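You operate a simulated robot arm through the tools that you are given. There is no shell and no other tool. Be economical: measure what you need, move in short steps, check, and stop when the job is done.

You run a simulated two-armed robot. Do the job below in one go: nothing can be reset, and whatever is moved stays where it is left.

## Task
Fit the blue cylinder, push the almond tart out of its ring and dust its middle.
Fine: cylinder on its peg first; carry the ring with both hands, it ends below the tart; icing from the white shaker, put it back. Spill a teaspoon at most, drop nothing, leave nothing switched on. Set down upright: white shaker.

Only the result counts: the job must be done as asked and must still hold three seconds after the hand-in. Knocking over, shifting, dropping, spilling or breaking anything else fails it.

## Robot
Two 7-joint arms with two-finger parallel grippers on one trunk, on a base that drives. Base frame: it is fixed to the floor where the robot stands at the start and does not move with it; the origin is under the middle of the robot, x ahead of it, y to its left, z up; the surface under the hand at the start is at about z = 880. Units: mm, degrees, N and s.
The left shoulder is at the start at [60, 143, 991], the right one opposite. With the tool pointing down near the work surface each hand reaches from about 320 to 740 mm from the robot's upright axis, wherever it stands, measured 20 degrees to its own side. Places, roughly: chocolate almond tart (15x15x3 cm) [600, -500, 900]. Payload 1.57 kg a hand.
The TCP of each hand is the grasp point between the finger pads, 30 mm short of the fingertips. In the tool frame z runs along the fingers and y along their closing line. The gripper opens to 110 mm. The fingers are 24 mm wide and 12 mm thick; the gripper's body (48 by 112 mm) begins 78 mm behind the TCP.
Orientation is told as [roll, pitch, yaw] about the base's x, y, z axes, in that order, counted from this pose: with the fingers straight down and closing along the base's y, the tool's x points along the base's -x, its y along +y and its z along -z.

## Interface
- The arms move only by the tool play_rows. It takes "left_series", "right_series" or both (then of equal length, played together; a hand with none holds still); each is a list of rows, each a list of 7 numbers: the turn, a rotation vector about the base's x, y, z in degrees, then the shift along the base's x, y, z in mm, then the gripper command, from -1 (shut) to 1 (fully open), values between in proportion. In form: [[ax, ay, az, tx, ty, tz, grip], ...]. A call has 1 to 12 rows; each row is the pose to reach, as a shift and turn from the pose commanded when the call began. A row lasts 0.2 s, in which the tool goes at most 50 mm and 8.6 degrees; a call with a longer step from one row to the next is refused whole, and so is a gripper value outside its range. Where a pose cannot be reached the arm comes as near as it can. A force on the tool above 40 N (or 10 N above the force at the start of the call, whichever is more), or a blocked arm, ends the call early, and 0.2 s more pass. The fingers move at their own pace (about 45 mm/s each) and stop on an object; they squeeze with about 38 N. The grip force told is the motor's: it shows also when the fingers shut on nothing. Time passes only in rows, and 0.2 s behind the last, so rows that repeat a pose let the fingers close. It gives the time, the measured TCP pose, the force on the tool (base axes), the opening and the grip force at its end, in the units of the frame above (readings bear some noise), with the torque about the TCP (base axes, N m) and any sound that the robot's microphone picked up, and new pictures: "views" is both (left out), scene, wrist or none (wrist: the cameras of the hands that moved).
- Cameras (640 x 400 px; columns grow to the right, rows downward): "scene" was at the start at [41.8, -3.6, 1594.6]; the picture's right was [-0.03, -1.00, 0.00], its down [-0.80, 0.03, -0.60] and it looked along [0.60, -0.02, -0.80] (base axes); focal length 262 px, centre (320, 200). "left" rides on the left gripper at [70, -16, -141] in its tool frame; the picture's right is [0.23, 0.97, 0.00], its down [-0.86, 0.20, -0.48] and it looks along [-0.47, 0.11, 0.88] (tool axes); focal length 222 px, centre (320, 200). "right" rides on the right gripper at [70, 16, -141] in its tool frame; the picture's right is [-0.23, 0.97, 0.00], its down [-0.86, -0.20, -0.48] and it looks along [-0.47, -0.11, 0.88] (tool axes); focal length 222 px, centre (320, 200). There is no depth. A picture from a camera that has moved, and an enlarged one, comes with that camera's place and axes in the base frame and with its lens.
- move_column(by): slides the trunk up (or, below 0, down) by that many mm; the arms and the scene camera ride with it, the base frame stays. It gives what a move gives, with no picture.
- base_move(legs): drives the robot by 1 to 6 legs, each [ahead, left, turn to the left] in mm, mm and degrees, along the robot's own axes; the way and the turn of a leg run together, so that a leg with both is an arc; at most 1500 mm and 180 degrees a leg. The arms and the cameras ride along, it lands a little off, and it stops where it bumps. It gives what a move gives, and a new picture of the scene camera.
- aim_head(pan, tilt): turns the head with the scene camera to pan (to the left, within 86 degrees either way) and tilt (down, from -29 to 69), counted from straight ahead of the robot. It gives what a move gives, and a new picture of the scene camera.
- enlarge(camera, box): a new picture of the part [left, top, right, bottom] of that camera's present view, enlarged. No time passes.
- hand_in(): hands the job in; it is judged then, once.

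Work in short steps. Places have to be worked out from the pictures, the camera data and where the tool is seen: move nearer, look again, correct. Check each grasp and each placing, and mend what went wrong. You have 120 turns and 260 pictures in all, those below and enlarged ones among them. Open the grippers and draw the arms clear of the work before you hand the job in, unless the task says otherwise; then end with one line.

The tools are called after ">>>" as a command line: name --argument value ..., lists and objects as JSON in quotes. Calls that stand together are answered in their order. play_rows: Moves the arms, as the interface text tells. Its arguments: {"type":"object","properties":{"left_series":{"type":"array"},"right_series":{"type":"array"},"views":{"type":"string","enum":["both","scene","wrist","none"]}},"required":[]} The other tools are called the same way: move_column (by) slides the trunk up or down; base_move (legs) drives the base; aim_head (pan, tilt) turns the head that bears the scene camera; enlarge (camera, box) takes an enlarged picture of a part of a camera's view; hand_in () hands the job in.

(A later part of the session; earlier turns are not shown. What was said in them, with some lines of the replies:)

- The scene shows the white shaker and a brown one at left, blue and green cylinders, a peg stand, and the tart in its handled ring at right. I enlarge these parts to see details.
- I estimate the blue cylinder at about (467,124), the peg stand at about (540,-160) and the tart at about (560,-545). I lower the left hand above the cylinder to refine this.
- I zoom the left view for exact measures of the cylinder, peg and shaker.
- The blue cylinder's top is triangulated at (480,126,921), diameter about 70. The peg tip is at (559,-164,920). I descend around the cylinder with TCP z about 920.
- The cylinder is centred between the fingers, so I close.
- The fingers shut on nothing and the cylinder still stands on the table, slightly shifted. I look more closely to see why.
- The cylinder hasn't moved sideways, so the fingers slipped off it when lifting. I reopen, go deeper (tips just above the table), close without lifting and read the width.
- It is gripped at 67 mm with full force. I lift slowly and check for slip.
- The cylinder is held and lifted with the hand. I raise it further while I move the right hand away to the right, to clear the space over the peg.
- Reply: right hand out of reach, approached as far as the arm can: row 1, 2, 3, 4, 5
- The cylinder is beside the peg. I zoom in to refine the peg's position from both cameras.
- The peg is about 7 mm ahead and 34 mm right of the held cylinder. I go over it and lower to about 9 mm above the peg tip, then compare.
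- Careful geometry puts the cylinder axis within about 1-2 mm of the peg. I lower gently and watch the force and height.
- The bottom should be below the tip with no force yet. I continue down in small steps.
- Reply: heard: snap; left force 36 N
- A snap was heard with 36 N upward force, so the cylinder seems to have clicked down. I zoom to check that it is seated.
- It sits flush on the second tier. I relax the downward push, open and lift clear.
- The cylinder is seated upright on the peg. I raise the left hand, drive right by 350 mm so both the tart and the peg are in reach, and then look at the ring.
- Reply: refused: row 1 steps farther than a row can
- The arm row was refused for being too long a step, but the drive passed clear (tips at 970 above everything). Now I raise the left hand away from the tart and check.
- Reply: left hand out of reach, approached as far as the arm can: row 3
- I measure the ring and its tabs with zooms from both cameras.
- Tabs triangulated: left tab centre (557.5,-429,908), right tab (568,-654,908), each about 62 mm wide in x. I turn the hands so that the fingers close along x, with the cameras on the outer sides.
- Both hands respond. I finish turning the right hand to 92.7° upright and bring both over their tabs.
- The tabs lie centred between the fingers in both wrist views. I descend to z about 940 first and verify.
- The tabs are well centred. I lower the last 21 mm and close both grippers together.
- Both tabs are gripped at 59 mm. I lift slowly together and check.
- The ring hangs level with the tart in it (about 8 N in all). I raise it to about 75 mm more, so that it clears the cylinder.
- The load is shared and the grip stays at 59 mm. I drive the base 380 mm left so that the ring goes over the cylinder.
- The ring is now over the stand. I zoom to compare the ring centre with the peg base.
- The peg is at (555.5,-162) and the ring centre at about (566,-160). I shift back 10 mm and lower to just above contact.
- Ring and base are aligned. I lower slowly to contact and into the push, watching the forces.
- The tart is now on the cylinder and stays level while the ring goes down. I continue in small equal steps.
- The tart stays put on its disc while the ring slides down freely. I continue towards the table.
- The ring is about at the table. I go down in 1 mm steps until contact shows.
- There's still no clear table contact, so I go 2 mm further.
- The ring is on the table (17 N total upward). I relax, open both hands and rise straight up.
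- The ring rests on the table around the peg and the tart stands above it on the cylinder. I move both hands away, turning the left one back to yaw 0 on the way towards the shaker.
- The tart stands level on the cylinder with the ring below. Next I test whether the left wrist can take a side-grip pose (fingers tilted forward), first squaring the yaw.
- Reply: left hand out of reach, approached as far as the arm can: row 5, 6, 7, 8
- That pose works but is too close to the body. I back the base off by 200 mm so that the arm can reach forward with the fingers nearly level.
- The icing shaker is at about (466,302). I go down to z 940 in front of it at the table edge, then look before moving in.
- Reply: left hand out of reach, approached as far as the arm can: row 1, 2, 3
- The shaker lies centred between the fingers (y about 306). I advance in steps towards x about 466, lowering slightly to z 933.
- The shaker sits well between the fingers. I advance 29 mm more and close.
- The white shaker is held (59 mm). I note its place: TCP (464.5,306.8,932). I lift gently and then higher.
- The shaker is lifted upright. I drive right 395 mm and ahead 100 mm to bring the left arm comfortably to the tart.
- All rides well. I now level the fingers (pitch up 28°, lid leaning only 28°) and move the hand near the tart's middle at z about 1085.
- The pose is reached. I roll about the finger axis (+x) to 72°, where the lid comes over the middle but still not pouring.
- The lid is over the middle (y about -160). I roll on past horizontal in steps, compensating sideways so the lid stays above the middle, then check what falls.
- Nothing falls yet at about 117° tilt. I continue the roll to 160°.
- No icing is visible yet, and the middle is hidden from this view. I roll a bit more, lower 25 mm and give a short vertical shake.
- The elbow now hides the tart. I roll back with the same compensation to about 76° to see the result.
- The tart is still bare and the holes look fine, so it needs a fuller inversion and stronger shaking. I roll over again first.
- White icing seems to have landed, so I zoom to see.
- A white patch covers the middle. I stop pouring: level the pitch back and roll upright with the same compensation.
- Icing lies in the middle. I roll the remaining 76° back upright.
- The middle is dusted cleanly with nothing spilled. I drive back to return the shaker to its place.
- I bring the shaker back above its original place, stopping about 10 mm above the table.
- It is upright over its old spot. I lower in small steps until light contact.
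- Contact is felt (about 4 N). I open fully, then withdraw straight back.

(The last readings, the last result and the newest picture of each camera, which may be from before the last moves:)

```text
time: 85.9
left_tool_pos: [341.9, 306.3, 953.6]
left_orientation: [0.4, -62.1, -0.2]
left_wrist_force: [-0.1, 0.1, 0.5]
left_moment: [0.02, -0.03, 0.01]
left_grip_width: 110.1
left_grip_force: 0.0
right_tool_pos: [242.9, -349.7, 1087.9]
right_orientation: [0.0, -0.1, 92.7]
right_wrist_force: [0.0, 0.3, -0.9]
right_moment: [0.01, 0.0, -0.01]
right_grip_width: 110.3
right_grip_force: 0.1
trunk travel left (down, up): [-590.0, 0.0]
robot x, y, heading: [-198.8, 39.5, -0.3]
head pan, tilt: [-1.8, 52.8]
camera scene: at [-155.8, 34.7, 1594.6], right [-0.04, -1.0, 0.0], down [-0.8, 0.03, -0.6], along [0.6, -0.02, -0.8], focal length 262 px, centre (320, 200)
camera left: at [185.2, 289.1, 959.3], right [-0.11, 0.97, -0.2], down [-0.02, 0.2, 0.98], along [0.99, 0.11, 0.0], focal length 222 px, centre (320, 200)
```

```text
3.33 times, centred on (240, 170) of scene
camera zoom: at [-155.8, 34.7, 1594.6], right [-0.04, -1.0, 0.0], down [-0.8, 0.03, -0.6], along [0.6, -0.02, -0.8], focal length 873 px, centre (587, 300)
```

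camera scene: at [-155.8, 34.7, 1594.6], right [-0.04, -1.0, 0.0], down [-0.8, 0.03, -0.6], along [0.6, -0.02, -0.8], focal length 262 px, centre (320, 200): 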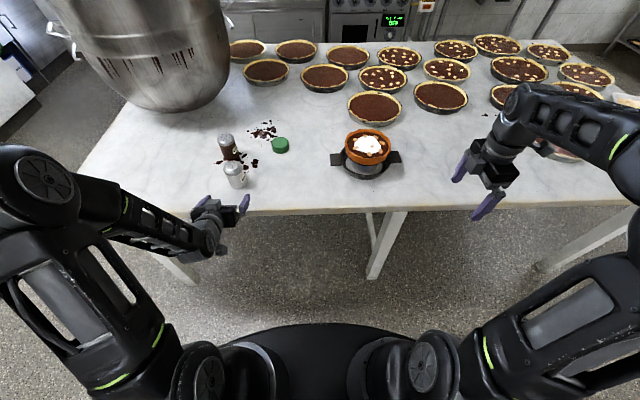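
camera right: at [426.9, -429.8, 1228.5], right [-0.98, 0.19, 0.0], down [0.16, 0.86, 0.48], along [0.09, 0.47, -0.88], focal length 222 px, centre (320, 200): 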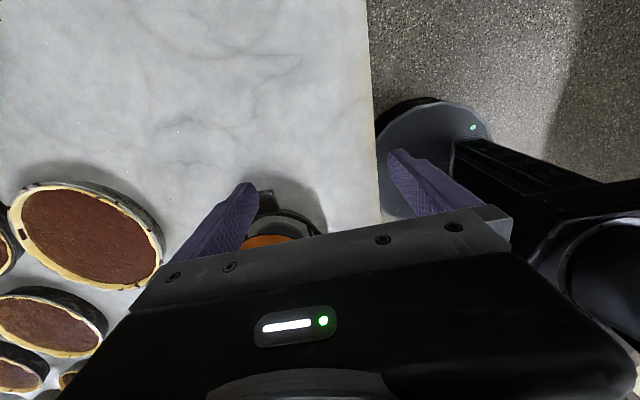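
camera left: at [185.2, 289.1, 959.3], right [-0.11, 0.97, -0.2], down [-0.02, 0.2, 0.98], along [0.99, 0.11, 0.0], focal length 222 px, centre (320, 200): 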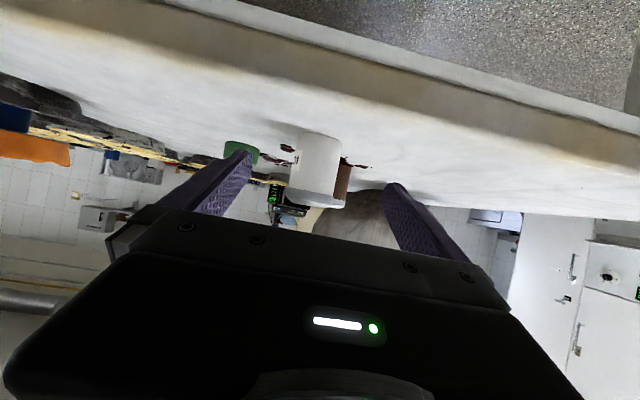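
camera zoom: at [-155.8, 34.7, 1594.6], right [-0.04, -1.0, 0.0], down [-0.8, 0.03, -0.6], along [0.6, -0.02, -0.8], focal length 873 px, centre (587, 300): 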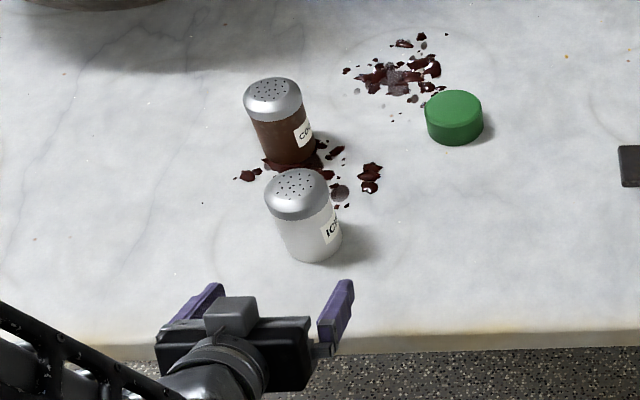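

The white shaker stands upright in its place. I back off to clear the work, and check the tart and the oven display.

>>> base_move --legs '[[-120, 0, 0]]'

>>> enlarge --camera "scene" --box '[320, 90, 420, 170]'

>>> enlarge --camera "scene" --box '[220, 0, 460, 60]'

```text
time: 87.1
left_tool_pos: [220.8, 305.4, 952.6]
left_orientation: [0.5, -62.1, -0.4]
left_wrist_force: [-0.4, -0.6, -0.2]
left_moment: [-0.04, 0.01, 0.02]
left_grip_width: 110.0
left_grip_force: 0.1
right_tool_pos: [121.5, -349.0, 1089.2]
right_orientation: [-0.1, -0.1, 92.7]
right_wrist_force: [-0.2, 0.1, 0.6]
right_moment: [0.02, -0.05, 0.0]
right_grip_width: 110.0
right_grip_force: 0.1
trunk travel left (down, up): [-590.0, 0.0]
robot x, y, heading: [-317.6, 42.4, -0.2]
head pan, tilt: [-1.8, 52.8]
camera scene: at [-277.4, 35.3, 1594.7], right [-0.04, -1.0, 0.0], down [-0.8, 0.03, -0.61], along [0.6, -0.02, -0.8], focal length 262 px, centre (320, 200)
```

scene: 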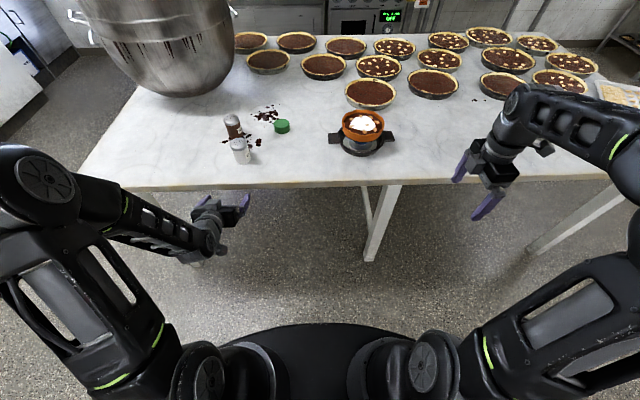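

```text
5.00 times, centred on (370, 130) of scene
camera zoom: at [-277.4, 35.3, 1594.7], right [-0.04, -1.0, 0.0], down [-0.8, 0.03, -0.61], along [0.6, -0.02, -0.8], focal length 1309 px, centre (70, 550)
```

zoom: 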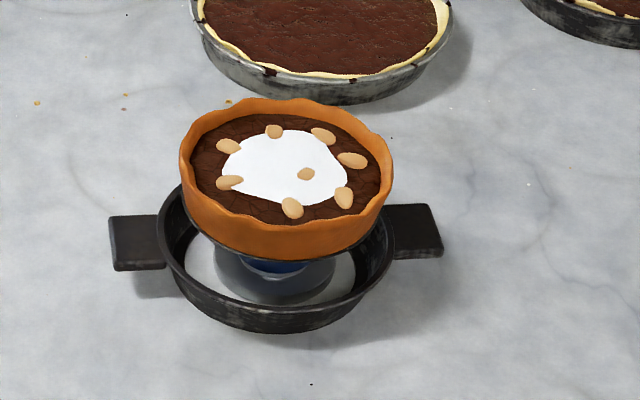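

```text
2.67 times, centred on (340, 30) of scene
camera zoom: at [-277.4, 35.3, 1594.7], right [-0.04, -1.0, 0.0], down [-0.8, 0.03, -0.61], along [0.6, -0.02, -0.8], focal length 698 px, centre (267, 653)
```

zoom: 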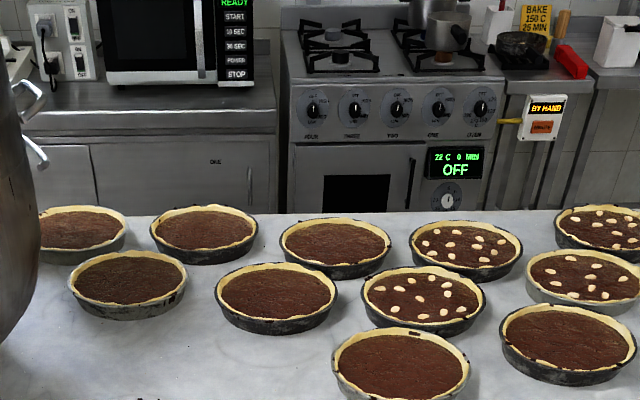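

Everything is as asked: the tart is freed and dusted, the ring is below it, the shaker is back upright, the oven reads OFF, and both hands are open and clear. I hand it in.

>>> hand_in

```text
The job is handed in.
```

The blue cylinder is fitted on its peg, the almond tart is out of its ring (which rests below it), its middle is dusted with icing, the white shaker is back upright in its place, and I have handed the job in.
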